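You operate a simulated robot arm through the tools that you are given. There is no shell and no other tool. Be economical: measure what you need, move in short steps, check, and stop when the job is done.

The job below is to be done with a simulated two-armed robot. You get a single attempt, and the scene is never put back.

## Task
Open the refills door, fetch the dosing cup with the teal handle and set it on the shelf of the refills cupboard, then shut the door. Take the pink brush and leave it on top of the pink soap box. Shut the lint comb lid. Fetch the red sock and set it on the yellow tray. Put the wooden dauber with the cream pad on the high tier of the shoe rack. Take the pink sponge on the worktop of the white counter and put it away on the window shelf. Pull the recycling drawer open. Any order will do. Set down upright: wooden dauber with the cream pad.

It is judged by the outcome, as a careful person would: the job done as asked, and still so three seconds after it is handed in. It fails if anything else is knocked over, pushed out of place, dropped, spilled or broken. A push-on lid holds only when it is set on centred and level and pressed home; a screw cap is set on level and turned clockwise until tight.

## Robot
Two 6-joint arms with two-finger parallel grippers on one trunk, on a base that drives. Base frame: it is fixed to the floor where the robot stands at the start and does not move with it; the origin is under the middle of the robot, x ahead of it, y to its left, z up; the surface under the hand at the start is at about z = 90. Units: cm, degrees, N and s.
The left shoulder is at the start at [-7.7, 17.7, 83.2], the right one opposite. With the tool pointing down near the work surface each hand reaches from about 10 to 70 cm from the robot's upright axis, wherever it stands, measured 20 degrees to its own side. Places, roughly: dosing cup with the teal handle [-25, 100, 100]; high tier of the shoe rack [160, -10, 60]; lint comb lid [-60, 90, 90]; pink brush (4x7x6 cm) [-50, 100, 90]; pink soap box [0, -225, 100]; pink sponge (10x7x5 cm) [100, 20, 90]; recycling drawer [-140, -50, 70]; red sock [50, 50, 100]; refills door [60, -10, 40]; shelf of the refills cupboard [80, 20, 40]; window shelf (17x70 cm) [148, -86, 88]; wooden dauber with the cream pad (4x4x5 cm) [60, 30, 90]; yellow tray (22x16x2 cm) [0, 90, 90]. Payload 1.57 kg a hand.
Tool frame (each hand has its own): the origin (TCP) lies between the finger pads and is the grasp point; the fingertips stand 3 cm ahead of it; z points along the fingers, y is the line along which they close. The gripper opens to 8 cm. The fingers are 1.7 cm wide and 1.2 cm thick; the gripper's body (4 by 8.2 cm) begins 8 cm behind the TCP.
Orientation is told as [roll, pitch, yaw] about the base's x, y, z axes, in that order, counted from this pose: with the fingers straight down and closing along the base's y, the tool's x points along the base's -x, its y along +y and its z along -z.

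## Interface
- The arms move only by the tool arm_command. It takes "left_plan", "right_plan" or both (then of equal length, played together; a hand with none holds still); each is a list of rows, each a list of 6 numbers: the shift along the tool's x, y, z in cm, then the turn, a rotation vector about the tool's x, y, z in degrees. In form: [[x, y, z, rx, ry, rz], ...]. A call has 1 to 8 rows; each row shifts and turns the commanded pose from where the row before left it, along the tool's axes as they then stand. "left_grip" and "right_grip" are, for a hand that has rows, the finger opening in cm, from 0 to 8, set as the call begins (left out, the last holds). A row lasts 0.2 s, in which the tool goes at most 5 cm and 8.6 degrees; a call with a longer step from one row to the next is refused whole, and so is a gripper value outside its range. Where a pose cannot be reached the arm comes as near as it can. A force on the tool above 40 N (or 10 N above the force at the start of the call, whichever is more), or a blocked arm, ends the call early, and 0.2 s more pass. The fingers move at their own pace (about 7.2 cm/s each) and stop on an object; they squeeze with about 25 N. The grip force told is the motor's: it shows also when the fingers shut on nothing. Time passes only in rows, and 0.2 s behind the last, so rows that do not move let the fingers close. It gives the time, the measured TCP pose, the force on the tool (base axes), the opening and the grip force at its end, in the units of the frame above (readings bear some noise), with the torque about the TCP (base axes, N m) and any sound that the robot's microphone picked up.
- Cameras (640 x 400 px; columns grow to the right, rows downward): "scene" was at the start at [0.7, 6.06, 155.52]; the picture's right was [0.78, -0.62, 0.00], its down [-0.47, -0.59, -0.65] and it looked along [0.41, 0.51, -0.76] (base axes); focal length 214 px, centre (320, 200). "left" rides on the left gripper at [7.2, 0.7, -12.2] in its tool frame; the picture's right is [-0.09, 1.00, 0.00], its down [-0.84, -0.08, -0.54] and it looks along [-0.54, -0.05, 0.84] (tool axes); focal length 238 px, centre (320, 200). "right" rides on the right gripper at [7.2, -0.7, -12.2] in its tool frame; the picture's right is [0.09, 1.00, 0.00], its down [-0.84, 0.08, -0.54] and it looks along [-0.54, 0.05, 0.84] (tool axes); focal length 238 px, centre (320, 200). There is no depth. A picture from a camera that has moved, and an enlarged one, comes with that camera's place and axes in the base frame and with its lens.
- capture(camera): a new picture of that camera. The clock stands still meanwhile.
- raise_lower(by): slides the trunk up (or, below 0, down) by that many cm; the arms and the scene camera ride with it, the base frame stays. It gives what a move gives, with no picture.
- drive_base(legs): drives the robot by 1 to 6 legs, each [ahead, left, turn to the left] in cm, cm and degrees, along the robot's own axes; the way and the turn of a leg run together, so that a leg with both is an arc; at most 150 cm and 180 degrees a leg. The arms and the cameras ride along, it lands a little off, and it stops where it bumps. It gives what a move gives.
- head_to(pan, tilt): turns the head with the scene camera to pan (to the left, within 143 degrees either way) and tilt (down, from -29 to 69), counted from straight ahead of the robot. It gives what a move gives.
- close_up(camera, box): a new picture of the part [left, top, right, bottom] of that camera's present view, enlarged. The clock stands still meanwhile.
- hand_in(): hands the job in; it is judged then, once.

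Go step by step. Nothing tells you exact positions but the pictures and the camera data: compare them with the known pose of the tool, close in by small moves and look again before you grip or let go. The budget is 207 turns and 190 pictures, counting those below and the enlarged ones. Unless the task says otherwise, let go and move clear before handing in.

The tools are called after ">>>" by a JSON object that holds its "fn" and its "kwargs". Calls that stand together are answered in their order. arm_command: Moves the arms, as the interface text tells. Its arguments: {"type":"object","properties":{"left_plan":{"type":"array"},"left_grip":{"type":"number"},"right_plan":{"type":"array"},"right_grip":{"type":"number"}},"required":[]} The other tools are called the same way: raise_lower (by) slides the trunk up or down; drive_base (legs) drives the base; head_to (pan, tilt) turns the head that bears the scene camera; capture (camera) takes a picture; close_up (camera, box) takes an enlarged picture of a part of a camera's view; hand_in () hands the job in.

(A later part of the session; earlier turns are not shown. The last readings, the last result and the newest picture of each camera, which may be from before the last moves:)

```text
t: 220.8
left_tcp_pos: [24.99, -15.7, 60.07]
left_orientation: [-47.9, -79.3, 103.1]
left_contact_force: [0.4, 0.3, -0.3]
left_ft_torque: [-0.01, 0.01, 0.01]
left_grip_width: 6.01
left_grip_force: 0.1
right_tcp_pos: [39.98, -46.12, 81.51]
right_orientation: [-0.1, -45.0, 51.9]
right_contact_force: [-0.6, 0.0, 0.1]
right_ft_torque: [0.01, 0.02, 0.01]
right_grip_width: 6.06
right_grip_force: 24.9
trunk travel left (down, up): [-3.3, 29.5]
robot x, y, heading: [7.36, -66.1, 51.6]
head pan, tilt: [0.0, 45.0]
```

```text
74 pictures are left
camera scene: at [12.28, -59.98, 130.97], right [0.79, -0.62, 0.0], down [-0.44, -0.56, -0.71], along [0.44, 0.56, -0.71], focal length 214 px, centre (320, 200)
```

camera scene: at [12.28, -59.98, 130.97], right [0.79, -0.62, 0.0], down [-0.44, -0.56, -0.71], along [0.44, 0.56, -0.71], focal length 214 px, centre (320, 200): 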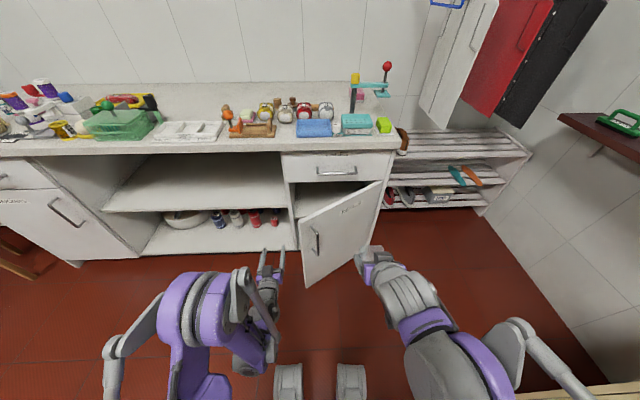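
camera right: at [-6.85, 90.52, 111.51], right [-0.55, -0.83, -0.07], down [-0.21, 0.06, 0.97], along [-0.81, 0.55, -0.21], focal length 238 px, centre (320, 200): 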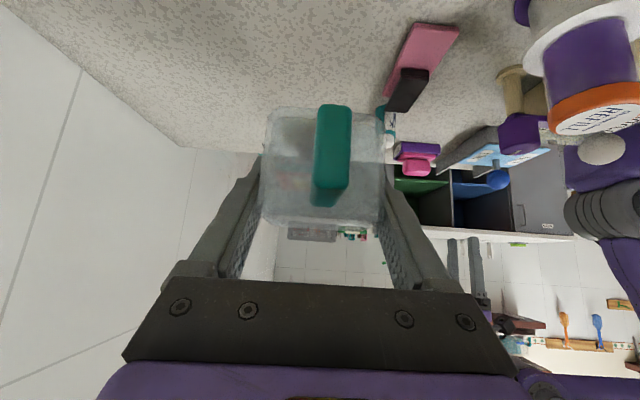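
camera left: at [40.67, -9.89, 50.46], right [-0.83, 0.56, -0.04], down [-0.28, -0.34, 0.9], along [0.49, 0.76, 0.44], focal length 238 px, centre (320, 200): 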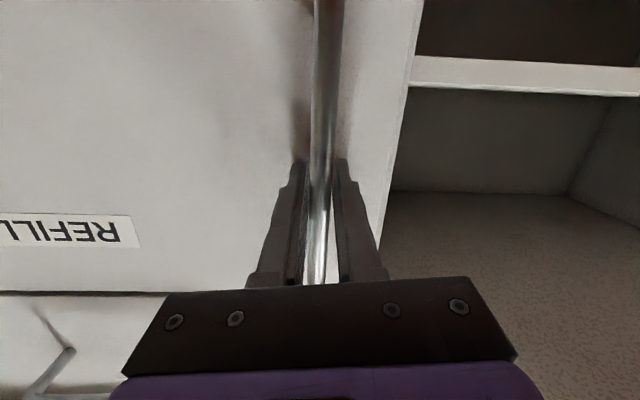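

Clear of the door's edge. I go 13 cm ahead inside the edge, then push the door open by moving right and back.

>>> {"fn": "drive_base", "kwargs": {"legs": [[13, 0, 0]]}}

>>> {"fn": "arm_command", "kwargs": {"left_plan": [[0, 0, 0, 0, 0, 0]], "left_grip": 1}}

>>> {"fn": "drive_base", "kwargs": {"legs": [[-3, -16, 0], [-8, -16, 0]]}}

>>> {"fn": "capture", "kwargs": {"camera": "scene"}}

```text
t: 222.1
left_tcp_pos: [32.87, -5.55, 59.96]
left_orientation: [-47.9, -79.3, 103.1]
left_contact_force: [0.0, -0.5, -0.2]
left_ft_torque: [0.01, 0.01, -0.03]
left_grip_width: 5.98
left_grip_force: 0.1
right_tcp_pos: [47.87, -35.97, 81.32]
right_orientation: [-0.1, -44.9, 51.9]
right_contact_force: [-0.2, 0.1, -0.7]
right_ft_torque: [-0.02, 0.0, -0.02]
right_grip_width: 6.09
right_grip_force: 24.8
trunk travel left (down, up): [-3.3, 29.5]
robot x, y, heading: [14.79, -56.66, 51.9]
head pan, tilt: [0.0, 45.0]
```

```text
t: 222.5
left_tcp_pos: [32.89, -5.63, 59.98]
left_orientation: [-48.0, -79.3, 103.1]
left_contact_force: [-0.9, 0.7, -0.3]
left_ft_torque: [0.0, -0.03, -0.02]
left_grip_width: 0.97
left_grip_force: 0.0
right_tcp_pos: [47.93, -35.94, 81.39]
right_orientation: [-0.2, -44.9, 51.8]
right_contact_force: [0.1, -0.6, 0.4]
right_ft_torque: [0.01, 0.03, -0.02]
right_grip_width: 6.1
right_grip_force: 24.8
trunk travel left (down, up): [-3.3, 29.5]
robot x, y, heading: [14.92, -56.68, 52.0]
head pan, tilt: [0.0, 45.0]
```

```text
t: 223.9
left_tcp_pos: [37.75, -11.51, 60.09]
left_orientation: [-48.0, -79.5, 103.8]
left_contact_force: [0.1, -0.2, 0.4]
left_ft_torque: [-0.01, -0.01, -0.04]
left_grip_width: 1.0
left_grip_force: 0.0
right_tcp_pos: [53.33, -42.32, 81.46]
right_orientation: [-0.2, -44.9, 51.9]
right_contact_force: [0.4, 0.3, 0.1]
right_ft_torque: [0.02, 0.03, 0.0]
right_grip_width: 6.09
right_grip_force: 25.2
trunk travel left (down, up): [-3.3, 29.5]
robot x, y, heading: [20.78, -62.36, 52.0]
head pan, tilt: [0.0, 45.0]
stopped in leg 1: the force on the tool passed its limit at 59 N (the readings are from after the stop); the commanded pose is now the measured one
```

```text
73 pictures are left
camera scene: at [25.72, -56.01, 130.97], right [0.79, -0.62, 0.0], down [-0.44, -0.56, -0.71], along [0.44, 0.56, -0.71], focal length 214 px, centre (320, 200)
```

scene: 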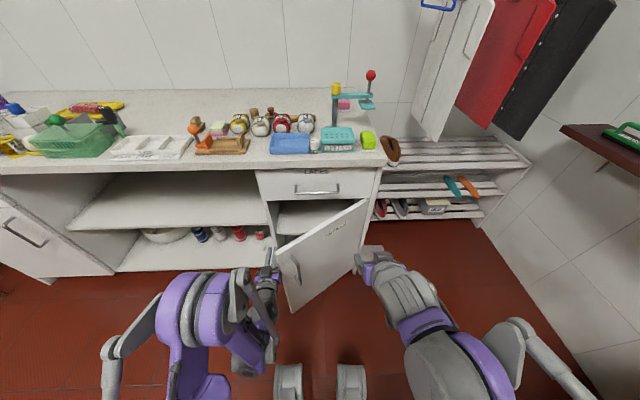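

The push moved the door a bit further before the force limit. I continue in smaller moves along the door's tangent.

>>> {"fn": "drive_base", "kwargs": {"legs": [[-4, -4, 0]]}}

>>> {"fn": "arm_command", "kwargs": {"left_plan": [[0, -1, -0.8, 0, 0, 0], [0, -1, -0.8, 0, 0, 0], [0, -1, -0.8, 0, 0, 0], [0, -1, -0.8, 0, 0, 0]]}}

>>> {"fn": "capture", "kwargs": {"camera": "scene"}}

>>> {"fn": "capture", "kwargs": {"camera": "left"}}

```text
t: 225.0
left_tcp_pos: [38.51, -17.25, 60.11]
left_orientation: [-48.0, -79.7, 103.8]
left_contact_force: [-0.1, -0.5, -0.1]
left_ft_torque: [-0.03, 0.02, 0.01]
left_grip_width: 1.02
left_grip_force: 0.1
right_tcp_pos: [53.97, -47.78, 81.49]
right_orientation: [-0.1, -44.9, 51.9]
right_contact_force: [0.3, 0.5, 0.2]
right_ft_torque: [0.0, -0.03, 0.02]
right_grip_width: 6.11
right_grip_force: 24.9
trunk travel left (down, up): [-3.3, 29.5]
robot x, y, heading: [20.98, -68.32, 52.0]
head pan, tilt: [0.0, 45.0]
```

```text
t: 225.7
left_tcp_pos: [39.28, -19.32, 61.13]
left_orientation: [-46.7, -79.6, 102.9]
left_contact_force: [-7.5, -2.9, -0.9]
left_ft_torque: [0.07, -0.03, -0.64]
left_grip_width: 1.03
left_grip_force: 0.0
left hand out of reach, approached as far as the arm can: row 1, 2, 3
right_tcp_pos: [53.96, -47.77, 81.47]
right_orientation: [-0.2, -45.1, 52.1]
right_contact_force: [0.1, -0.9, -0.2]
right_ft_torque: [0.0, 0.02, 0.03]
right_grip_width: 6.09
right_grip_force: 25.2
trunk travel left (down, up): [-3.3, 29.5]
robot x, y, heading: [20.64, -68.4, 52.1]
head pan, tilt: [0.0, 45.0]
stopped in row 3 (left hand): the force on the tool passed its limit at 50 N (the readings are from after the stop); the commanded pose is now the measured one
```

```text
72 pictures are left
camera scene: at [26.3, -61.69, 130.98], right [0.79, -0.61, 0.0], down [-0.43, -0.56, -0.71], along [0.43, 0.56, -0.71], focal length 214 px, centre (320, 200)
```

scene: 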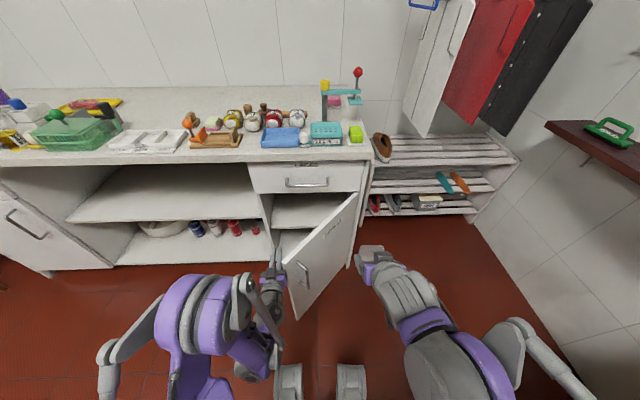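

```text
71 pictures are left
camera left: at [32.25, -30.28, 55.35], right [-0.83, 0.56, -0.04], down [-0.27, -0.34, 0.9], along [0.49, 0.76, 0.43], focal length 238 px, centre (320, 200)
```

left: 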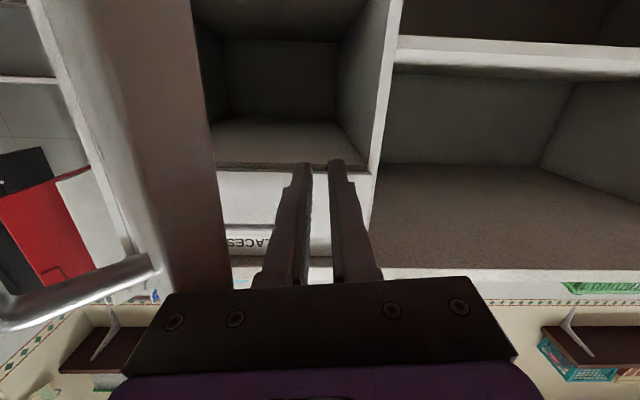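

The door is now about 55° open. I keep nudging with several very short legs.

>>> {"fn": "drive_base", "kwargs": {"legs": [[-1.5, -2.5, 0], [-1.5, -2.5, 0], [-1.5, -3, 0], [-1, -3, 0], [-1, -3, 0], [-1, -3, 0]]}}

>>> {"fn": "capture", "kwargs": {"camera": "scene"}}

```text
t: 226.5
left_tcp_pos: [39.42, -20.68, 61.05]
left_orientation: [-46.4, -79.6, 102.6]
left_contact_force: [-2.0, -0.3, -0.4]
left_ft_torque: [-0.03, -0.04, -0.08]
left_grip_width: 1.01
left_grip_force: 0.0
right_tcp_pos: [54.33, -49.11, 81.5]
right_orientation: [-0.2, -44.9, 52.2]
right_contact_force: [-0.4, 0.3, -0.6]
right_ft_torque: [0.0, 0.05, 0.03]
right_grip_width: 6.09
right_grip_force: 24.5
trunk travel left (down, up): [-3.3, 29.5]
robot x, y, heading: [21.48, -69.87, 52.3]
head pan, tilt: [0.0, 45.0]
stopped in leg 1: the robot was blocked; the commanded pose is now the measured one
```

```text
70 pictures are left
camera scene: at [26.77, -62.98, 130.97], right [0.79, -0.61, 0.0], down [-0.43, -0.56, -0.71], along [0.43, 0.56, -0.71], focal length 214 px, centre (320, 200)
```

scene: 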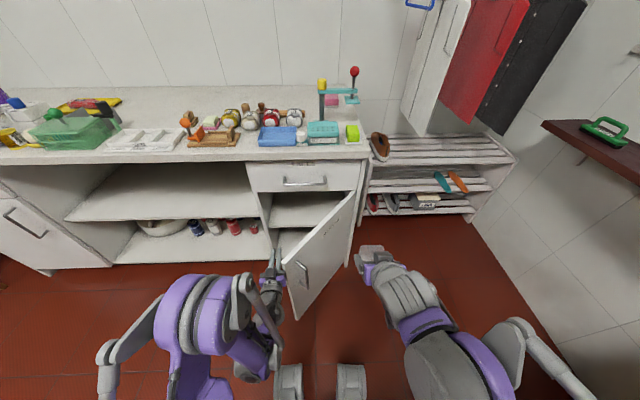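

The gripper's body is jammed on the door's edge. I shift left 2 cm and back 7 cm so only the fingers bear on the inner face, then push again.

>>> {"fn": "drive_base", "kwargs": {"legs": [[0, 2, 0], [-7, 0, 0]]}}

>>> {"fn": "drive_base", "kwargs": {"legs": [[-1.5, -5, 0], [-3, -5, 0], [-2.5, -5, 0]]}}

>>> {"fn": "capture", "kwargs": {"camera": "scene"}}

>>> {"fn": "capture", "kwargs": {"camera": "left"}}

```text
t: 228.0
left_tcp_pos: [33.71, -24.78, 61.12]
left_orientation: [-46.5, -79.8, 102.8]
left_contact_force: [-0.1, 0.1, 0.4]
left_ft_torque: [-0.03, 0.01, 0.02]
left_grip_width: 1.02
left_grip_force: 0.0
right_tcp_pos: [48.51, -53.41, 81.47]
right_orientation: [-0.3, -45.0, 52.2]
right_contact_force: [0.3, -0.4, -0.5]
right_ft_torque: [-0.01, 0.02, 0.0]
right_grip_width: 6.06
right_grip_force: 25.2
trunk travel left (down, up): [-3.3, 29.5]
robot x, y, heading: [16.13, -74.18, 52.3]
head pan, tilt: [0.0, 45.0]
```

```text
t: 230.6
left_tcp_pos: [41.12, -39.54, 61.2]
left_orientation: [-46.4, -79.7, 102.6]
left_contact_force: [-0.9, -0.5, -0.8]
left_ft_torque: [-0.01, 0.02, 0.01]
left_grip_width: 0.99
left_grip_force: 0.1
right_tcp_pos: [56.23, -68.03, 81.45]
right_orientation: [-0.1, -44.9, 52.2]
right_contact_force: [1.1, 0.1, -0.5]
right_ft_torque: [-0.01, -0.02, -0.01]
right_grip_width: 6.11
right_grip_force: 25.0
trunk travel left (down, up): [-3.3, 29.5]
robot x, y, heading: [23.33, -88.69, 52.2]
head pan, tilt: [0.0, 45.0]
```

```text
69 pictures are left
camera scene: at [28.55, -82.01, 130.97], right [0.79, -0.61, 0.0], down [-0.43, -0.56, -0.71], along [0.43, 0.56, -0.71], focal length 214 px, centre (320, 200)
```

scene: 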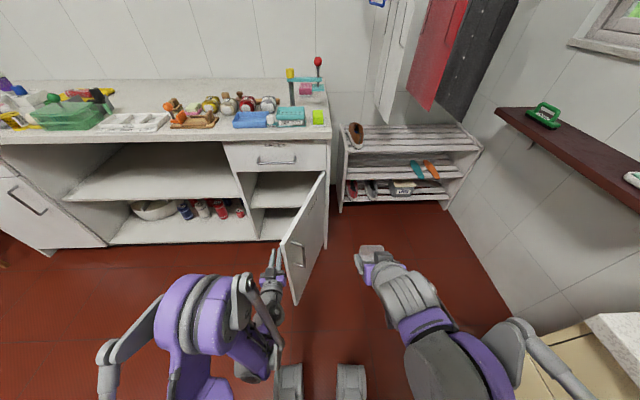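

```text
68 pictures are left
camera left: at [34.27, -50.57, 55.33], right [-0.83, 0.56, -0.04], down [-0.27, -0.34, 0.9], along [0.49, 0.76, 0.43], focal length 238 px, centre (320, 200)
```

left: 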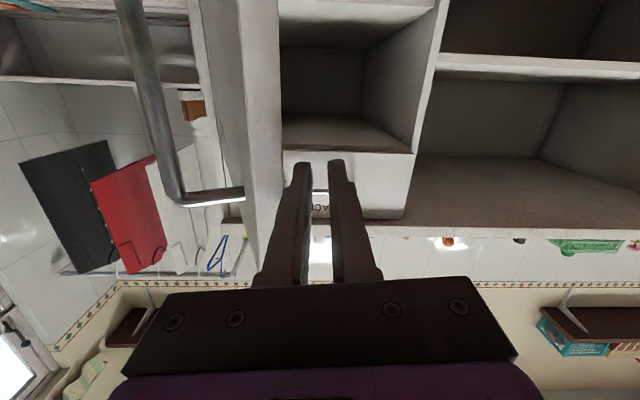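

The door is about 75° open. One more push to the right.

>>> {"fn": "drive_base", "kwargs": {"legs": [[2, -5, 0], [0, -6, 0], [0, -5, 0]]}}

>>> {"fn": "capture", "kwargs": {"camera": "scene"}}

>>> {"fn": "close_up", "kwargs": {"camera": "scene", "box": [160, 140, 320, 290]}}

```text
t: 231.5
left_tcp_pos: [42.48, -40.16, 61.22]
left_orientation: [-46.6, -79.5, 103.5]
left_contact_force: [-12.7, -8.4, -6.6]
left_ft_torque: [0.19, -0.09, -0.23]
left_grip_width: 0.38
left_grip_force: 0.0
right_tcp_pos: [58.08, -68.56, 81.56]
right_orientation: [-0.3, -45.1, 52.5]
right_contact_force: [0.7, 0.8, -1.5]
right_ft_torque: [0.0, -0.01, -0.01]
right_grip_width: 6.09
right_grip_force: 25.2
trunk travel left (down, up): [-3.3, 29.5]
robot x, y, heading: [25.16, -89.56, 52.3]
head pan, tilt: [0.0, 45.0]
stopped in leg 1: the force on the tool passed its limit at 89 N (the readings are from after the stop); the commanded pose is now the measured one
```

```text
67 pictures are left
camera scene: at [30.41, -82.58, 130.97], right [0.79, -0.61, 0.0], down [-0.43, -0.56, -0.71], along [0.43, 0.56, -0.71], focal length 214 px, centre (320, 200)
```

scene: 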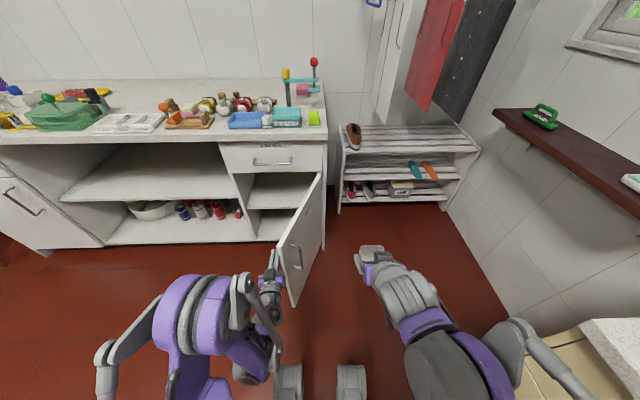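

```text
2.67 times, centred on (240, 215) of scene
camera zoom: at [30.41, -82.58, 130.97], right [0.79, -0.61, 0.0], down [-0.43, -0.56, -0.71], along [0.43, 0.56, -0.71], focal length 572 px, centre (533, 160)
```

zoom: 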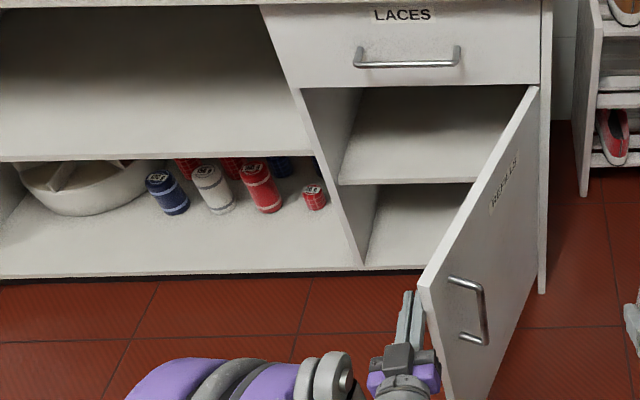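

The door stands about 70° open; my last leg had a wrong forward component. I try once more with a backward-right push.

>>> {"fn": "drive_base", "kwargs": {"legs": [[0, 1, 0], [-2, -5, 0], [-1.5, -5, 0], [-1, -5, 0]]}}

>>> {"fn": "capture", "kwargs": {"camera": "scene"}}

```text
t: 234.4
left_tcp_pos: [51.23, -52.49, 61.17]
left_orientation: [-46.4, -79.6, 103.1]
left_contact_force: [0.5, -0.6, -0.5]
left_ft_torque: [0.0, 0.02, -0.01]
left_grip_width: 1.02
left_grip_force: 0.1
right_tcp_pos: [66.7, -80.9, 81.46]
right_orientation: [-0.2, -44.9, 52.3]
right_contact_force: [-0.5, 0.2, -0.3]
right_ft_torque: [0.01, 0.0, 0.0]
right_grip_width: 6.1
right_grip_force: 24.9
trunk travel left (down, up): [-3.3, 29.5]
robot x, y, heading: [33.89, -101.94, 52.3]
head pan, tilt: [0.0, 45.0]
```

```text
65 pictures are left
camera scene: at [39.06, -94.86, 130.97], right [0.79, -0.61, 0.0], down [-0.43, -0.56, -0.71], along [0.43, 0.56, -0.71], focal length 214 px, centre (320, 200)
```

scene: 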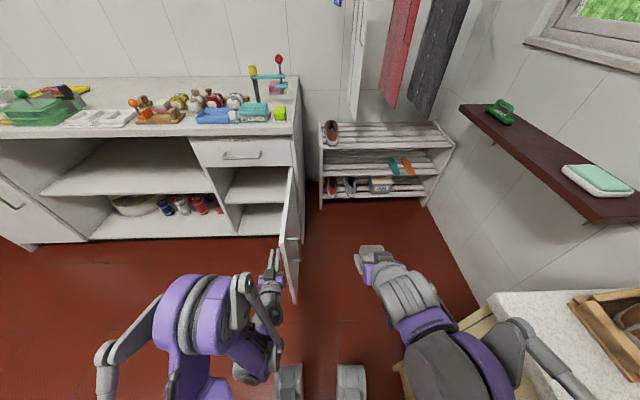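

The door is now nearly 90° open. I slide left 54 cm to line the cup hand up with the cupboard, staying back.

>>> {"fn": "drive_base", "kwargs": {"legs": [[2, 54, 0]]}}

>>> {"fn": "arm_command", "kwargs": {"right_plan": [[-3, 0, 3, 0, 0, 0], [-3, 0, 3, 0, 0, 0], [-3, 0, 3, 0, 0, 0], [-3, 0, 3, 0, 0, 0], [-3, 0, 3, 0, 0, 0], [-2, 0, 2, 0, 0, 0], [3, 0, 3, 0, 0, 0], [3, 0, 3, 0, 0, 0]]}}

>>> {"fn": "arm_command", "kwargs": {"right_plan": [[3, 0, 3, 0, 0, 0], [3, 0, 3, 0, 0, 0], [3, 0, 3, 0, 0, 0], [3, 0, 3, 0, 0, 0]]}}

>>> {"fn": "capture", "kwargs": {"camera": "scene"}}

```text
t: 239.6
left_tcp_pos: [10.99, -18.48, 61.12]
left_orientation: [-46.4, -79.6, 102.4]
left_contact_force: [0.5, 0.0, -1.0]
left_ft_torque: [0.0, 0.0, -0.02]
left_grip_width: 1.01
left_grip_force: 0.0
right_tcp_pos: [26.21, -46.93, 81.47]
right_orientation: [-0.2, -44.9, 51.7]
right_contact_force: [0.4, 0.4, 0.7]
right_ft_torque: [0.0, -0.02, 0.02]
right_grip_width: 6.08
right_grip_force: 24.9
trunk travel left (down, up): [-3.3, 29.5]
robot x, y, heading: [-6.66, -67.55, 51.8]
head pan, tilt: [0.0, 45.0]
```

```text
t: 241.4
left_tcp_pos: [11.12, -18.39, 61.13]
left_orientation: [-46.4, -79.5, 102.4]
left_contact_force: [1.5, 0.0, -0.3]
left_ft_torque: [-0.02, 0.03, 0.0]
left_grip_width: 0.99
left_grip_force: 0.0
right_tcp_pos: [41.19, -28.22, 72.99]
right_orientation: [-0.3, -44.9, 51.7]
right_contact_force: [0.4, 0.1, -0.6]
right_ft_torque: [0.02, -0.02, 0.01]
right_grip_width: 6.11
right_grip_force: 25.3
trunk travel left (down, up): [-3.3, 29.5]
robot x, y, heading: [-6.9, -66.75, 51.7]
head pan, tilt: [0.0, 45.0]
```

```text
t: 242.4
left_tcp_pos: [11.03, -18.45, 61.11]
left_orientation: [-46.5, -79.6, 102.3]
left_contact_force: [0.4, -0.1, 0.6]
left_ft_torque: [0.02, 0.02, -0.02]
left_grip_width: 0.97
left_grip_force: 0.0
right_tcp_pos: [41.15, -28.01, 55.64]
right_orientation: [-0.2, -44.9, 51.7]
right_contact_force: [-0.8, 0.7, -0.5]
right_ft_torque: [0.02, -0.01, -0.01]
right_grip_width: 6.1
right_grip_force: 25.2
trunk travel left (down, up): [-3.3, 29.5]
robot x, y, heading: [-6.79, -67.41, 51.9]
head pan, tilt: [0.0, 45.0]
```

```text
64 pictures are left
camera scene: at [-1.46, -60.58, 130.96], right [0.78, -0.62, 0.0], down [-0.44, -0.55, -0.71], along [0.44, 0.55, -0.71], focal length 214 px, centre (320, 200)
```

scene: 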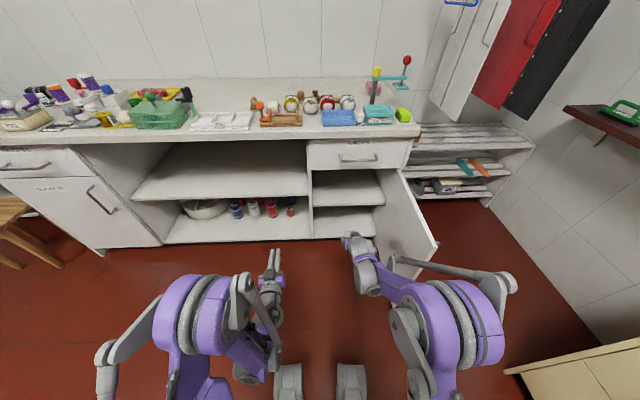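

The cup hand is in line and the door stands at 90°. I move 8 cm left to keep the elbow off the door, lower the cup to z≈50, then drive in part way.

>>> {"fn": "arm_command", "kwargs": {"right_plan": [[2, 0, 2, 0, 0, 0], [2, 0, 2, 0, 0, 0]], "left_plan": [[-2.5, 0, -1, 0, 0, 0], [-2.5, 0, -1, 0, 0, 0]]}}

>>> {"fn": "drive_base", "kwargs": {"legs": [[0, 8, 0.6], [22, 0, 0]]}}

>>> {"fn": "capture", "kwargs": {"camera": "scene"}}

>>> {"fn": "capture", "kwargs": {"camera": "right"}}

```text
t: 243.0
left_tcp_pos: [9.88, -19.13, 66.43]
left_orientation: [-46.5, -79.7, 102.6]
left_contact_force: [-0.3, 0.6, -1.7]
left_ft_torque: [0.01, -0.02, 0.0]
left_grip_width: 0.97
left_grip_force: 0.0
right_tcp_pos: [41.11, -28.13, 50.22]
right_orientation: [-0.2, -44.9, 51.7]
right_contact_force: [0.3, 0.1, 0.8]
right_ft_torque: [0.0, -0.02, 0.02]
right_grip_width: 6.08
right_grip_force: 25.2
trunk travel left (down, up): [-3.3, 29.5]
robot x, y, heading: [-6.72, -67.18, 52.0]
head pan, tilt: [0.0, 45.0]
```

```text
t: 245.6
left_tcp_pos: [16.27, 3.02, 66.35]
left_orientation: [-46.2, -79.6, 103.2]
left_contact_force: [0.1, 0.2, -0.4]
left_ft_torque: [0.02, -0.03, 0.0]
left_grip_width: 1.01
left_grip_force: 0.1
right_tcp_pos: [47.78, -5.6, 50.13]
right_orientation: [-0.2, -44.9, 52.4]
right_contact_force: [-0.5, -0.5, 0.1]
right_ft_torque: [0.04, 0.02, 0.0]
right_grip_width: 6.09
right_grip_force: 24.8
trunk travel left (down, up): [-3.3, 29.5]
robot x, y, heading: [0.22, -45.15, 52.5]
head pan, tilt: [0.0, 45.0]
```

```text
63 pictures are left
camera scene: at [5.46, -38.55, 130.96], right [0.79, -0.61, 0.0], down [-0.43, -0.56, -0.71], along [0.43, 0.56, -0.71], focal length 214 px, centre (320, 200)
```

scene: 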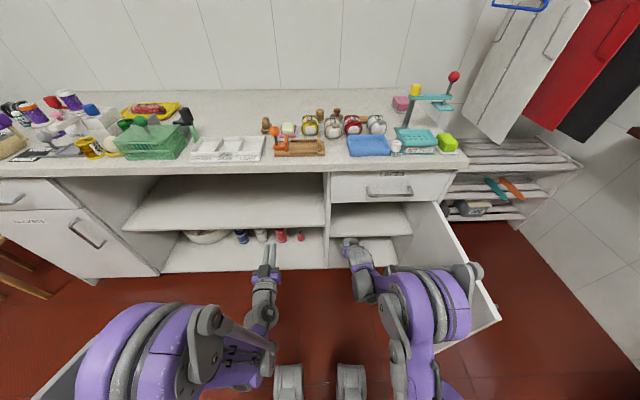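

```text
62 pictures are left
camera right: at [39.77, -16.89, 53.84], right [-0.83, 0.56, -0.07], down [0.07, 0.22, 0.97], along [0.56, 0.8, -0.21], focal length 238 px, centre (320, 200)
```

right: 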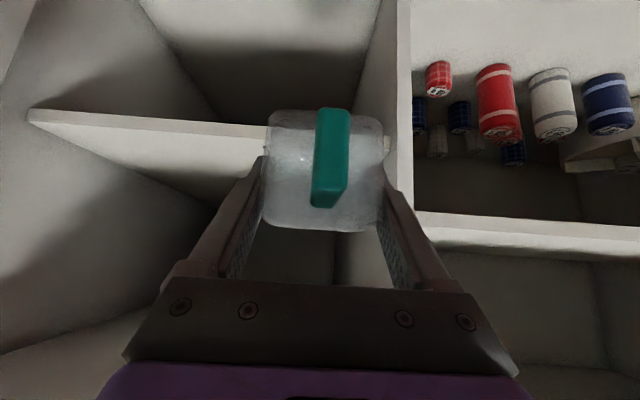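

Upside-down view: the cup bottom is just about at shelf level (~z 45.5), so I raise it 2.5 cm before driving the rest of the way in.

>>> {"fn": "arm_command", "kwargs": {"right_plan": [[-1.8, 0, -1.8, 0, 0, 0]]}}

>>> {"fn": "drive_base", "kwargs": {"legs": [[9, 0, 0]]}}

>>> {"fn": "capture", "kwargs": {"camera": "scene"}}

>>> {"fn": "capture", "kwargs": {"camera": "right"}}

```text
t: 246.0
left_tcp_pos: [16.29, 3.0, 66.41]
left_orientation: [-46.3, -79.6, 103.1]
left_contact_force: [-0.2, 0.3, -0.8]
left_ft_torque: [-0.01, 0.02, -0.01]
left_grip_width: 0.97
left_grip_force: 0.0
right_tcp_pos: [47.63, -5.78, 52.78]
right_orientation: [-0.2, -44.8, 52.4]
right_contact_force: [-0.2, 0.8, 0.3]
right_ft_torque: [0.02, 0.02, 0.01]
right_grip_width: 6.1
right_grip_force: 24.7
trunk travel left (down, up): [-3.3, 29.5]
robot x, y, heading: [0.37, -45.4, 52.5]
head pan, tilt: [0.0, 45.0]
```

```text
t: 247.1
left_tcp_pos: [21.61, 10.15, 66.34]
left_orientation: [-46.2, -79.6, 102.9]
left_contact_force: [-0.2, -0.1, 0.0]
left_ft_torque: [-0.01, 0.0, -0.04]
left_grip_width: 1.02
left_grip_force: 0.0
right_tcp_pos: [53.07, 1.37, 52.75]
right_orientation: [-0.1, -44.9, 52.5]
right_contact_force: [0.4, 0.3, -0.6]
right_ft_torque: [-0.01, -0.02, 0.01]
right_grip_width: 6.11
right_grip_force: 24.7
trunk travel left (down, up): [-3.3, 29.5]
robot x, y, heading: [5.85, -38.32, 52.6]
head pan, tilt: [0.0, 45.0]
```

```text
61 pictures are left
camera scene: at [10.93, -31.45, 130.96], right [0.79, -0.61, 0.0], down [-0.43, -0.56, -0.71], along [0.43, 0.56, -0.71], focal length 214 px, centre (320, 200)
```

scene: 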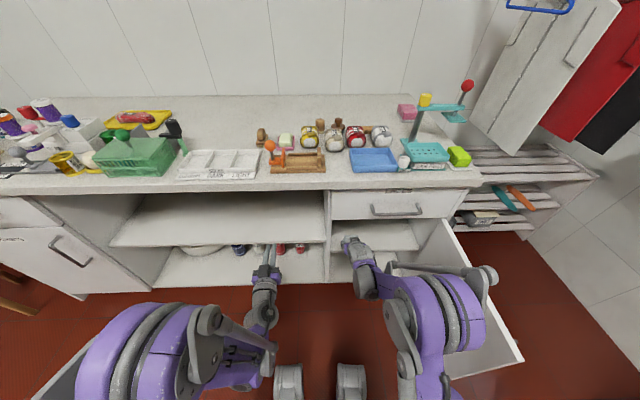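

```text
60 pictures are left
camera right: at [45.21, -9.79, 56.43], right [-0.83, 0.56, -0.07], down [0.07, 0.22, 0.97], along [0.56, 0.8, -0.21], focal length 238 px, centre (320, 200)
```

right: 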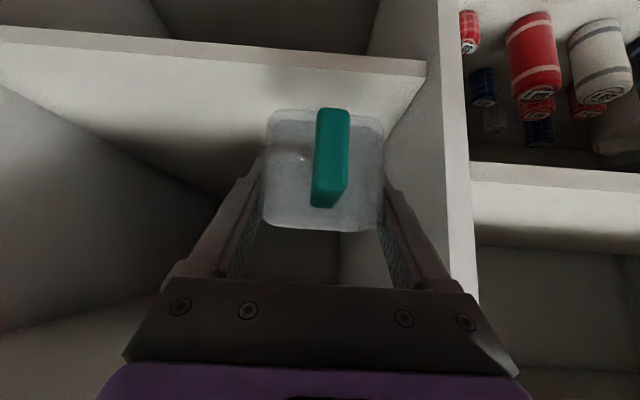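

The cup is above the shelf surface now, whose front edge is at v≈33. I drive 10 cm further in.

>>> {"fn": "drive_base", "kwargs": {"legs": [[10, 0, 0]]}}

>>> {"fn": "capture", "kwargs": {"camera": "right"}}

>>> {"fn": "capture", "kwargs": {"camera": "scene"}}

```text
t: 248.3
left_tcp_pos: [27.6, 18.0, 66.33]
left_orientation: [-46.4, -79.6, 103.2]
left_contact_force: [-0.8, -0.2, 0.0]
left_ft_torque: [-0.01, 0.0, -0.01]
left_grip_width: 0.99
left_grip_force: 0.1
right_tcp_pos: [59.23, 9.29, 52.72]
right_orientation: [-0.3, -45.0, 52.4]
right_contact_force: [-0.6, 0.1, 0.4]
right_ft_torque: [0.01, 0.02, 0.02]
right_grip_width: 6.07
right_grip_force: 25.0
trunk travel left (down, up): [-3.3, 29.5]
robot x, y, heading: [11.36, -30.48, 52.6]
head pan, tilt: [0.0, 45.0]
```

```text
59 pictures are left
camera right: at [51.21, -1.93, 56.43], right [-0.83, 0.56, -0.07], down [0.07, 0.22, 0.97], along [0.56, 0.8, -0.21], focal length 238 px, centre (320, 200)
```

right: 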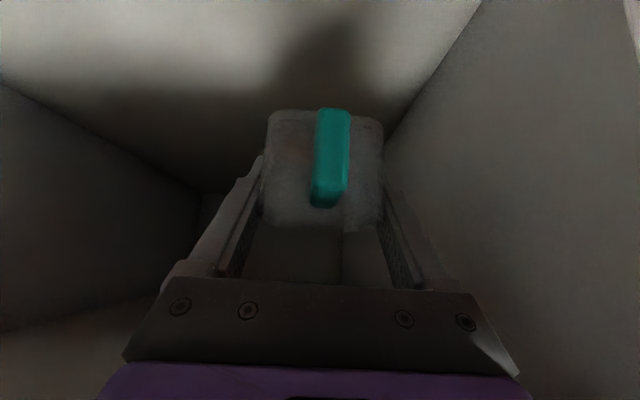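

```text
58 pictures are left
camera scene: at [16.95, -23.62, 130.96], right [0.79, -0.61, 0.0], down [-0.43, -0.56, -0.71], along [0.43, 0.56, -0.71], focal length 214 px, centre (320, 200)
```

scene: 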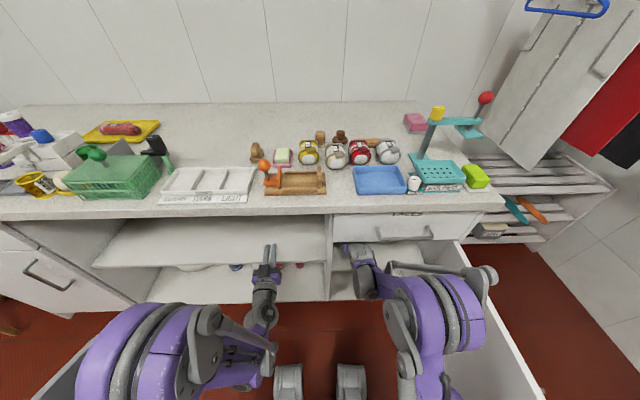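

I lower the cup gently until it touches the shelf.

>>> {"fn": "arm_command", "kwargs": {"right_plan": [[1.2, 0, 1.2, 0, 0, 0], [0.7, 0, 0.7, 0, 0, 0], [0.4, 0, 0.4, 0, 0, 0], [0.3, 0, 0.3, 0, 0, 0]]}}

>>> {"fn": "arm_command", "kwargs": {"right_plan": [[0.3, 0, 0.3, 0, 0, 0], [0.3, 0, 0.3, 0, 0, 0], [0.3, 0, 0.3, 0, 0, 0]]}}

>>> {"fn": "capture", "kwargs": {"camera": "right"}}

```text
t: 249.3
left_tcp_pos: [27.72, 17.96, 66.41]
left_orientation: [-46.3, -79.6, 103.2]
left_contact_force: [-0.2, 0.0, -0.8]
left_ft_torque: [0.04, 0.02, -0.04]
left_grip_width: 1.01
left_grip_force: 0.0
right_tcp_pos: [59.1, 9.25, 49.06]
right_orientation: [-0.2, -44.9, 52.4]
right_contact_force: [-0.5, -0.5, 0.0]
right_ft_torque: [-0.01, 0.03, 0.0]
right_grip_width: 6.08
right_grip_force: 25.3
trunk travel left (down, up): [-3.3, 29.5]
robot x, y, heading: [11.81, -30.61, 52.2]
head pan, tilt: [0.0, 45.0]
```

```text
t: 250.1
left_tcp_pos: [27.72, 18.07, 66.42]
left_orientation: [-46.5, -79.6, 103.2]
left_contact_force: [-0.6, -0.8, -0.2]
left_ft_torque: [0.02, 0.01, -0.02]
left_grip_width: 0.99
left_grip_force: 0.0
right_tcp_pos: [59.02, 9.24, 47.95]
right_orientation: [-0.2, -45.0, 52.5]
right_contact_force: [0.2, 1.4, 0.1]
right_ft_torque: [-0.01, 0.03, 0.03]
right_grip_width: 6.1
right_grip_force: 24.4
trunk travel left (down, up): [-3.3, 29.5]
robot x, y, heading: [11.76, -30.35, 52.6]
head pan, tilt: [0.0, 45.0]
```

```text
57 pictures are left
camera right: at [51.21, -2.01, 51.55], right [-0.83, 0.56, -0.07], down [0.06, 0.22, 0.97], along [0.56, 0.8, -0.21], focal length 238 px, centre (320, 200)
```

right: 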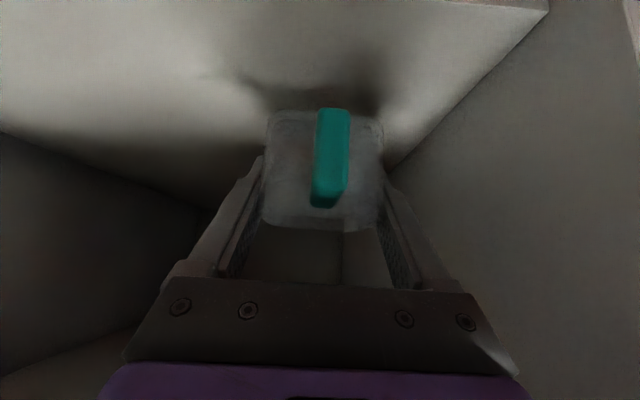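

Not yet touching, though the shadow is near. I keep lowering in small steps.

>>> {"fn": "arm_command", "kwargs": {"right_plan": [[0.3, 0, 0.3, 0, 0, 0], [0.3, 0, 0.3, 0, 0, 0], [0.3, 0, 0.3, 0, 0, 0], [0.3, 0, 0.3, 0, 0, 0], [0.3, 0, 0.3, 0, 0, 0], [0.3, 0, 0.3, 0, 0, 0]]}}

>>> {"fn": "capture", "kwargs": {"camera": "right"}}

```text
t: 251.5
left_tcp_pos: [27.57, 17.99, 66.32]
left_orientation: [-46.4, -79.6, 103.3]
left_contact_force: [0.5, 0.6, -1.0]
left_ft_torque: [0.03, 0.02, 0.03]
left_grip_width: 0.98
left_grip_force: 0.1
right_tcp_pos: [59.13, 9.37, 45.34]
right_orientation: [-0.1, -44.9, 52.5]
right_contact_force: [-0.2, 0.2, -0.2]
right_ft_torque: [-0.02, 0.02, 0.0]
right_grip_width: 6.1
right_grip_force: 25.3
trunk travel left (down, up): [-3.3, 29.5]
robot x, y, heading: [11.68, -30.72, 52.3]
head pan, tilt: [0.0, 45.0]
```

```text
56 pictures are left
camera right: at [51.21, -1.93, 48.96], right [-0.83, 0.56, -0.07], down [0.06, 0.22, 0.97], along [0.56, 0.8, -0.21], focal length 238 px, centre (320, 200)
```

right: 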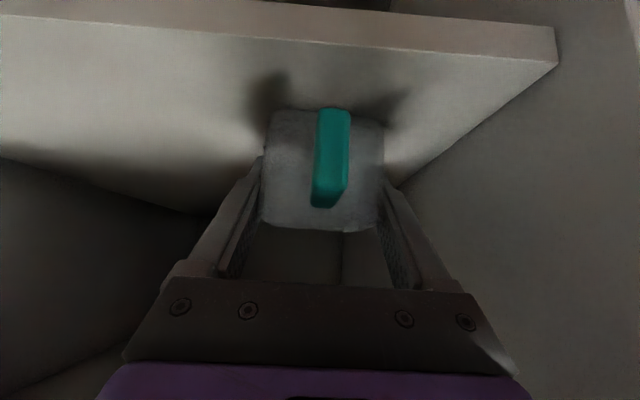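

Still no contact; continuing.

>>> {"fn": "arm_command", "kwargs": {"right_plan": [[0.25, 0, 0.25, 0, 0, 0], [0.25, 0, 0.25, 0, 0, 0], [0.25, 0, 0.25, 0, 0, 0], [0.25, 0, 0.25, 0, 0, 0], [0.25, 0, 0.25, 0, 0, 0], [0.25, 0, 0.25, 0, 0, 0]]}}

>>> {"fn": "capture", "kwargs": {"camera": "right"}}

```text
t: 252.7
left_tcp_pos: [27.5, 17.9, 66.41]
left_orientation: [-47.0, -79.7, 103.8]
left_contact_force: [0.2, -0.4, -0.3]
left_ft_torque: [-0.02, 0.01, 0.01]
left_grip_width: 1.0
left_grip_force: 0.1
right_tcp_pos: [59.04, 9.28, 43.87]
right_orientation: [0.0, -45.4, 52.3]
right_contact_force: [-3.6, -4.9, 24.9]
right_ft_torque: [-0.04, 0.46, 0.13]
right_grip_width: 6.13
right_grip_force: 25.3
trunk travel left (down, up): [-3.3, 29.5]
robot x, y, heading: [11.67, -30.45, 52.5]
head pan, tilt: [0.0, 45.0]
stopped in row 6 (right hand): the force on the tool passed its limit at 44 N (the readings are from after the stop); the commanded pose is now the measured one
```

```text
55 pictures are left
camera right: at [51.12, -2.04, 47.4], right [-0.83, 0.56, -0.07], down [0.06, 0.21, 0.98], along [0.56, 0.8, -0.21], focal length 238 px, centre (320, 200)
```

right: 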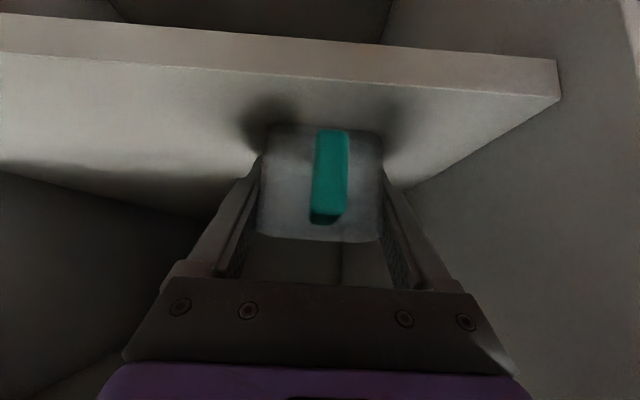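

Contact at z≈43.9: the cup stands on the shelf. I relieve, open, and withdraw along the tool axis.

>>> {"fn": "arm_command", "kwargs": {"right_plan": [[-0.15, 0, -0.15, 0, 0, 0], [0, 0, 0, 0, 0, 0], [0, 0, 0, 0, 0, 0]], "right_grip": 8}}

>>> {"fn": "arm_command", "kwargs": {"right_plan": [[0, 0, -2, 0, 0, 0], [0, 0, -3, 0, 0, 0], [0, 0, -3, 0, 0, 0]]}}

>>> {"fn": "capture", "kwargs": {"camera": "right"}}

```text
t: 253.5
left_tcp_pos: [27.67, 17.92, 66.36]
left_orientation: [-46.5, -79.6, 103.5]
left_contact_force: [-0.1, 0.2, -0.2]
left_ft_torque: [0.02, 0.0, -0.05]
left_grip_width: 0.99
left_grip_force: 0.1
right_tcp_pos: [58.99, 9.4, 43.92]
right_orientation: [-0.1, -45.2, 52.4]
right_contact_force: [1.1, -2.8, 5.6]
right_ft_torque: [0.04, 0.04, 0.06]
right_grip_width: 7.74
right_grip_force: 0.1
trunk travel left (down, up): [-3.3, 29.5]
robot x, y, heading: [11.39, -30.12, 52.4]
head pan, tilt: [0.0, 45.0]
```

```text
t: 254.3
left_tcp_pos: [27.63, 17.93, 66.37]
left_orientation: [-46.5, -79.7, 103.4]
left_contact_force: [-0.2, 0.5, -0.9]
left_ft_torque: [-0.01, -0.01, 0.02]
left_grip_width: 1.04
left_grip_force: 0.1
right_tcp_pos: [55.64, 4.57, 49.6]
right_orientation: [-0.1, -45.1, 52.5]
right_contact_force: [0.0, -0.4, 0.5]
right_ft_torque: [-0.02, 0.01, -0.01]
right_grip_width: 8.01
right_grip_force: 0.0
trunk travel left (down, up): [-3.3, 29.5]
robot x, y, heading: [11.62, -30.44, 52.5]
head pan, tilt: [0.0, 45.0]
```

```text
54 pictures are left
camera right: at [47.78, -6.65, 53.16], right [-0.83, 0.56, -0.07], down [0.06, 0.21, 0.98], along [0.56, 0.8, -0.21], focal length 238 px, centre (320, 200)
```

right: 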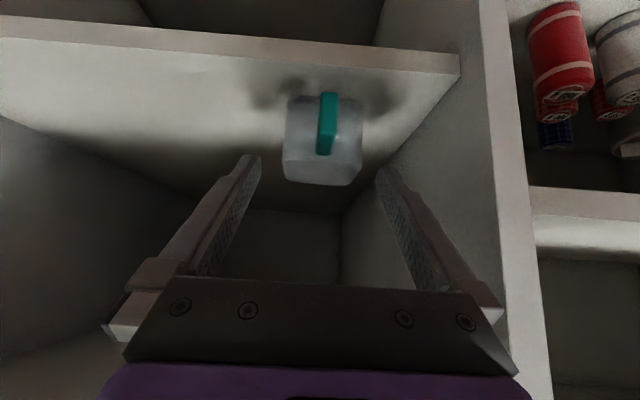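

The cup stands upright on the shelf. I back straight out, then shift the right hand outward to go round the door's edge.

>>> {"fn": "drive_base", "kwargs": {"legs": [[-54, 0, 0]]}}

>>> {"fn": "arm_command", "kwargs": {"right_plan": [[0, -3, 0, 0, 0, 0], [0, -3, 0, 0, 0, 0], [0, -3, 0, 0, 0, 0]], "right_grip": 0}}

>>> {"fn": "capture", "kwargs": {"camera": "scene"}}

```text
t: 257.0
left_tcp_pos: [0.99, -16.82, 66.2]
left_orientation: [-45.2, -79.4, 102.3]
left_contact_force: [0.0, 0.6, -0.5]
left_ft_torque: [0.01, -0.02, 0.04]
left_grip_width: 1.01
left_grip_force: 0.2
right_tcp_pos: [29.1, -30.1, 49.29]
right_orientation: [-0.1, -44.8, 52.6]
right_contact_force: [0.2, -0.3, -0.8]
right_ft_torque: [0.01, 0.06, -0.04]
right_grip_width: 7.98
right_grip_force: 0.0
trunk travel left (down, up): [-3.3, 29.5]
robot x, y, heading: [-14.86, -64.98, 52.4]
head pan, tilt: [0.0, 45.0]
stopped in leg 1: the robot was blocked; the commanded pose is now the measured one
```

```text
t: 257.8
left_tcp_pos: [1.0, -16.77, 66.05]
left_orientation: [-44.6, -79.3, 101.6]
left_contact_force: [0.4, -0.5, -0.1]
left_ft_torque: [-0.01, -0.02, 0.04]
left_grip_width: 1.01
left_grip_force: 0.1
right_tcp_pos: [36.12, -35.46, 49.2]
right_orientation: [-0.1, -44.8, 52.6]
right_contact_force: [-0.5, -0.2, -0.1]
right_ft_torque: [0.0, 0.0, 0.01]
right_grip_width: 0.0
right_grip_force: 18.4
trunk travel left (down, up): [-3.3, 29.5]
robot x, y, heading: [-14.9, -65.51, 52.7]
head pan, tilt: [0.0, 45.0]
```

```text
53 pictures are left
camera scene: at [-9.31, -58.08, 130.91], right [0.8, -0.61, 0.0], down [-0.43, -0.57, -0.7], along [0.43, 0.56, -0.71], focal length 214 px, centre (320, 200)
```

scene: 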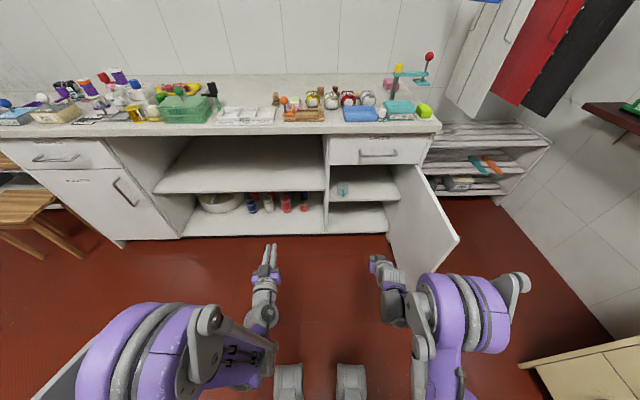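

I backed into the island's base slightly (now free). I retract the right hand 10 cm so that it passes in front of the door's edge.

>>> {"fn": "arm_command", "kwargs": {"right_plan": [[2, 0, -3.5, 0, 0, 0], [2, 0, -3.5, 0, 0, 0], [2, 0, -3.5, 0, 0, 0]]}}

>>> {"fn": "head_to", "kwargs": {"pan": 140, "tilt": 45}}

>>> {"fn": "capture", "kwargs": {"camera": "scene"}}

```text
t: 258.6
left_tcp_pos: [1.01, -16.78, 66.03]
left_orientation: [-44.6, -79.3, 101.6]
left_contact_force: [0.1, -0.1, 0.4]
left_ft_torque: [0.02, -0.02, -0.01]
left_grip_width: 1.02
left_grip_force: 0.1
right_tcp_pos: [29.01, -44.74, 52.32]
right_orientation: [-0.2, -44.7, 52.6]
right_contact_force: [1.0, -0.5, 0.6]
right_ft_torque: [-0.01, -0.01, 0.0]
right_grip_width: 0.02
right_grip_force: 21.3
trunk travel left (down, up): [-3.3, 29.5]
robot x, y, heading: [-14.88, -65.56, 52.6]
head pan, tilt: [0.0, 45.0]
```

```text
t: 260.8
left_tcp_pos: [0.82, -16.79, 65.93]
left_orientation: [-44.5, -79.3, 101.6]
left_contact_force: [-0.5, 0.2, 0.3]
left_ft_torque: [0.0, 0.02, -0.02]
left_grip_width: 0.98
left_grip_force: 0.1
right_tcp_pos: [29.08, -44.79, 52.49]
right_orientation: [-0.1, -44.7, 52.6]
right_contact_force: [0.7, 0.4, 0.9]
right_ft_torque: [0.02, 0.0, 0.0]
right_grip_width: 0.0
right_grip_force: 21.0
trunk travel left (down, up): [-3.3, 29.5]
robot x, y, heading: [-14.95, -65.38, 52.8]
head pan, tilt: [140.0, 45.0]
```

```text
52 pictures are left
camera scene: at [-22.18, -66.3, 131.01], right [-0.22, 0.98, 0.0], down [0.69, 0.15, -0.71], along [-0.69, -0.16, -0.7], focal length 214 px, centre (320, 200)
```

scene: 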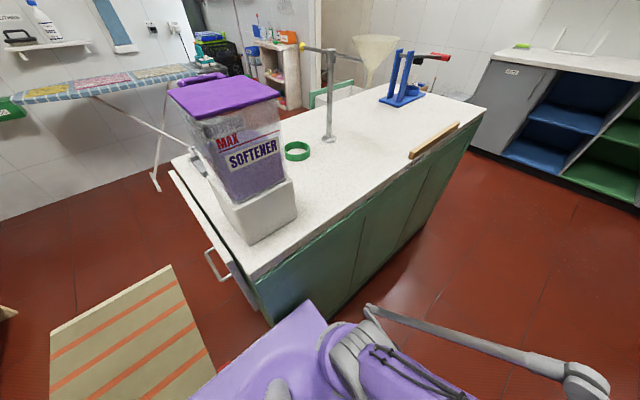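

The island and softener are undisturbed. I move 2 cm ahead, slide right 35 cm past the door's edge, then look.

>>> {"fn": "drive_base", "kwargs": {"legs": [[2, 0, 0], [0, -35, 0]]}}

>>> {"fn": "head_to", "kwargs": {"pan": 0, "tilt": 50}}

>>> {"fn": "capture", "kwargs": {"camera": "scene"}}

```text
t: 264.8
left_tcp_pos: [28.84, -36.09, 66.42]
left_orientation: [-46.4, -79.5, 103.3]
left_contact_force: [0.1, 0.4, -0.8]
left_ft_torque: [-0.03, 0.0, 0.01]
left_grip_width: 1.01
left_grip_force: 0.0
right_tcp_pos: [56.94, -64.11, 52.8]
right_orientation: [-0.1, -45.2, 52.5]
right_contact_force: [0.4, 0.0, 0.1]
right_ft_torque: [0.03, 0.0, 0.02]
right_grip_width: 0.0
right_grip_force: 21.4
trunk travel left (down, up): [-3.3, 29.5]
robot x, y, heading: [12.69, -84.47, 52.4]
head pan, tilt: [140.0, 45.0]
```

```text
t: 267.0
left_tcp_pos: [28.89, -36.14, 66.24]
left_orientation: [-46.5, -79.6, 103.3]
left_contact_force: [0.4, -0.5, 0.1]
left_ft_torque: [-0.01, 0.02, -0.03]
left_grip_width: 0.97
left_grip_force: 0.0
right_tcp_pos: [56.96, -64.17, 52.8]
right_orientation: [0.0, -45.1, 52.6]
right_contact_force: [-0.9, -0.6, -0.3]
right_ft_torque: [-0.02, 0.01, -0.02]
right_grip_width: 0.0
right_grip_force: 21.6
trunk travel left (down, up): [-3.3, 29.5]
robot x, y, heading: [12.77, -84.56, 52.4]
head pan, tilt: [0.0, 50.0]
```

```text
51 pictures are left
camera scene: at [17.86, -78.1, 130.28], right [0.79, -0.61, 0.0], down [-0.47, -0.61, -0.64], along [0.39, 0.51, -0.77], focal length 214 px, centre (320, 200)
```

scene: 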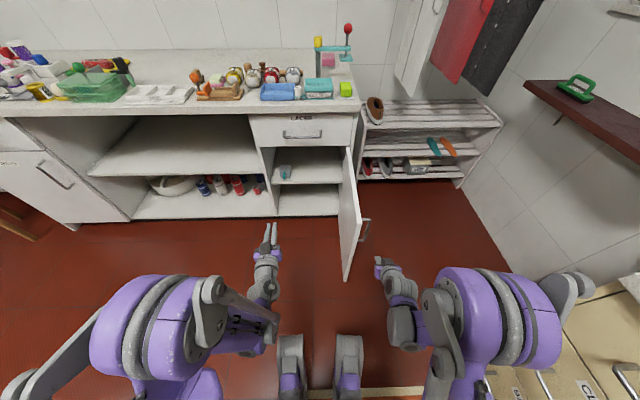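

The right hand is outside the door. I first raise and draw back the left hand so it stays out of the door's swing, then advance 17 cm beside the door.

>>> {"fn": "arm_command", "kwargs": {"left_plan": [[-4.3, 0, -2, 0, 0, 0], [-4.3, 0, -2, 0, 0, 0], [-4.3, 0, -2, 0, 0, 0], [-4.3, 0, -2, 0, 0, 0], [-4.3, 0, -2, 0, 0, 0], [-4.3, 0, -2, 0, 0, 0]]}}

>>> {"fn": "drive_base", "kwargs": {"legs": [[18, -1, 0]]}}

>>> {"fn": "capture", "kwargs": {"camera": "scene"}}

```text
t: 268.4
left_tcp_pos: [21.28, -41.54, 93.36]
left_orientation: [-46.4, -79.5, 103.4]
left_contact_force: [-0.3, 0.0, 0.6]
left_ft_torque: [0.02, -0.02, -0.01]
left_grip_width: 1.01
left_grip_force: 0.0
right_tcp_pos: [56.9, -64.25, 52.82]
right_orientation: [-0.2, -45.1, 52.5]
right_contact_force: [0.4, -0.8, 0.7]
right_ft_torque: [0.01, -0.01, 0.01]
right_grip_width: 0.0
right_grip_force: 21.1
trunk travel left (down, up): [-3.3, 29.5]
robot x, y, heading: [13.12, -84.21, 52.2]
head pan, tilt: [0.0, 50.0]
```

```text
t: 269.8
left_tcp_pos: [31.55, -29.47, 93.36]
left_orientation: [-46.4, -79.6, 103.2]
left_contact_force: [0.3, -0.6, 0.0]
left_ft_torque: [-0.01, -0.02, 0.0]
left_grip_width: 1.02
left_grip_force: 0.0
right_tcp_pos: [66.82, -52.53, 52.79]
right_orientation: [-0.4, -44.8, 52.9]
right_contact_force: [0.7, 0.8, -0.2]
right_ft_torque: [0.0, -0.04, -0.03]
right_grip_width: 0.0
right_grip_force: 21.4
trunk travel left (down, up): [-3.3, 29.5]
robot x, y, heading: [23.24, -72.56, 52.6]
head pan, tilt: [0.0, 50.0]
stopped in leg 1: the force on the tool passed its limit at 94 N (the readings are from after the stop); the commanded pose is now the measured one
```

```text
50 pictures are left
camera scene: at [28.15, -66.08, 130.28], right [0.79, -0.61, 0.0], down [-0.47, -0.61, -0.64], along [0.39, 0.51, -0.77], focal length 214 px, centre (320, 200)
```

scene: 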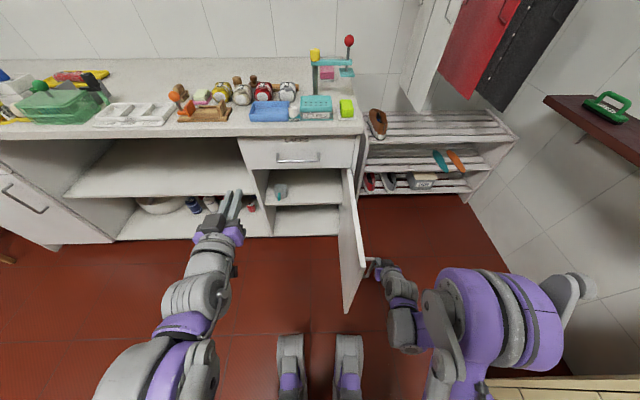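

The fingertips met the bar handle. I back off a little, go further right, and then push leftwards on the door.

>>> {"fn": "drive_base", "kwargs": {"legs": [[-4, 0, 0], [0, -6, 0], [7, 0, 0]]}}

>>> {"fn": "close_up", "kwargs": {"camera": "scene", "box": [280, 180, 480, 340]}}

```text
t: 272.1
left_tcp_pos: [38.19, -30.75, 93.2]
left_orientation: [-46.2, -79.6, 103.1]
left_contact_force: [0.9, 0.4, 0.3]
left_ft_torque: [-0.02, 0.02, -0.02]
left_grip_width: 0.99
left_grip_force: 0.0
right_tcp_pos: [73.49, -53.77, 52.76]
right_orientation: [-0.4, -44.7, 52.9]
right_contact_force: [-0.3, 0.3, 0.8]
right_ft_torque: [0.03, -0.05, 0.05]
right_grip_width: 0.0
right_grip_force: 21.7
trunk travel left (down, up): [-3.3, 29.5]
robot x, y, heading: [30.16, -74.09, 52.3]
head pan, tilt: [0.0, 50.0]
```

```text
2.50 times, centred on (380, 260) of scene
camera zoom: at [34.81, -67.34, 130.27], right [0.79, -0.61, 0.0], down [-0.47, -0.61, -0.64], along [0.39, 0.51, -0.77], focal length 536 px, centre (170, 50)
```

zoom: 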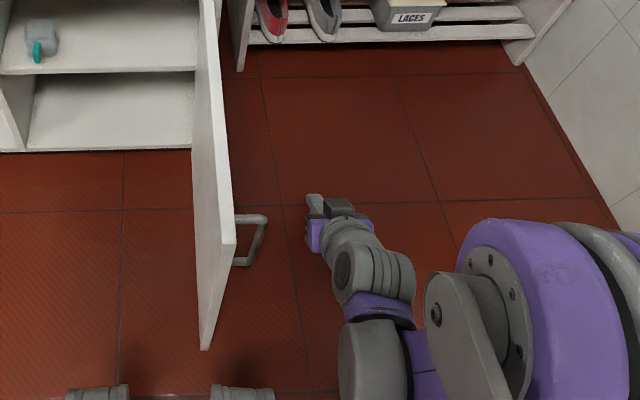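

The hand is outside the door, beyond the bar. I sweep left and ahead along the closing arc.

>>> {"fn": "drive_base", "kwargs": {"legs": [[0, 12, 0], [2, 10, 0], [5, 9, 0]]}}

>>> {"fn": "capture", "kwargs": {"camera": "scene"}}

```text
t: 276.1
left_tcp_pos: [17.7, -6.09, 93.29]
left_orientation: [-46.4, -79.7, 103.3]
left_contact_force: [0.7, 0.8, 0.3]
left_ft_torque: [-0.02, 0.01, 0.01]
left_grip_width: 1.02
left_grip_force: 0.0
right_tcp_pos: [52.93, -29.1, 52.77]
right_orientation: [-0.4, -44.8, 53.0]
right_contact_force: [-1.1, 0.4, -1.4]
right_ft_torque: [0.0, 0.02, 0.01]
right_grip_width: 0.02
right_grip_force: 20.8
trunk travel left (down, up): [-3.3, 29.5]
robot x, y, heading: [9.35, -49.4, 52.7]
head pan, tilt: [0.0, 50.0]
```

```text
48 pictures are left
camera scene: at [14.28, -42.71, 130.27], right [0.79, -0.61, 0.0], down [-0.47, -0.61, -0.64], along [0.39, 0.51, -0.77], focal length 214 px, centre (320, 200)
```

scene: 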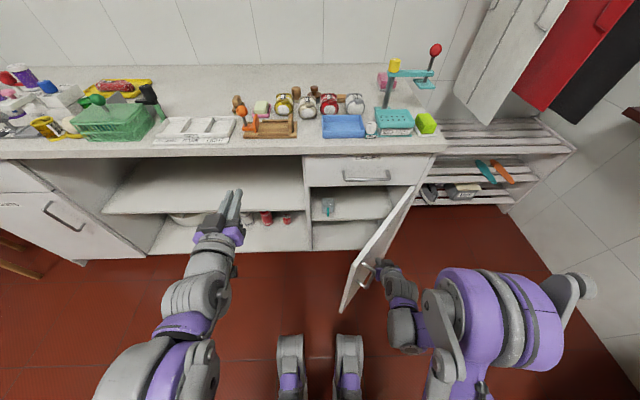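

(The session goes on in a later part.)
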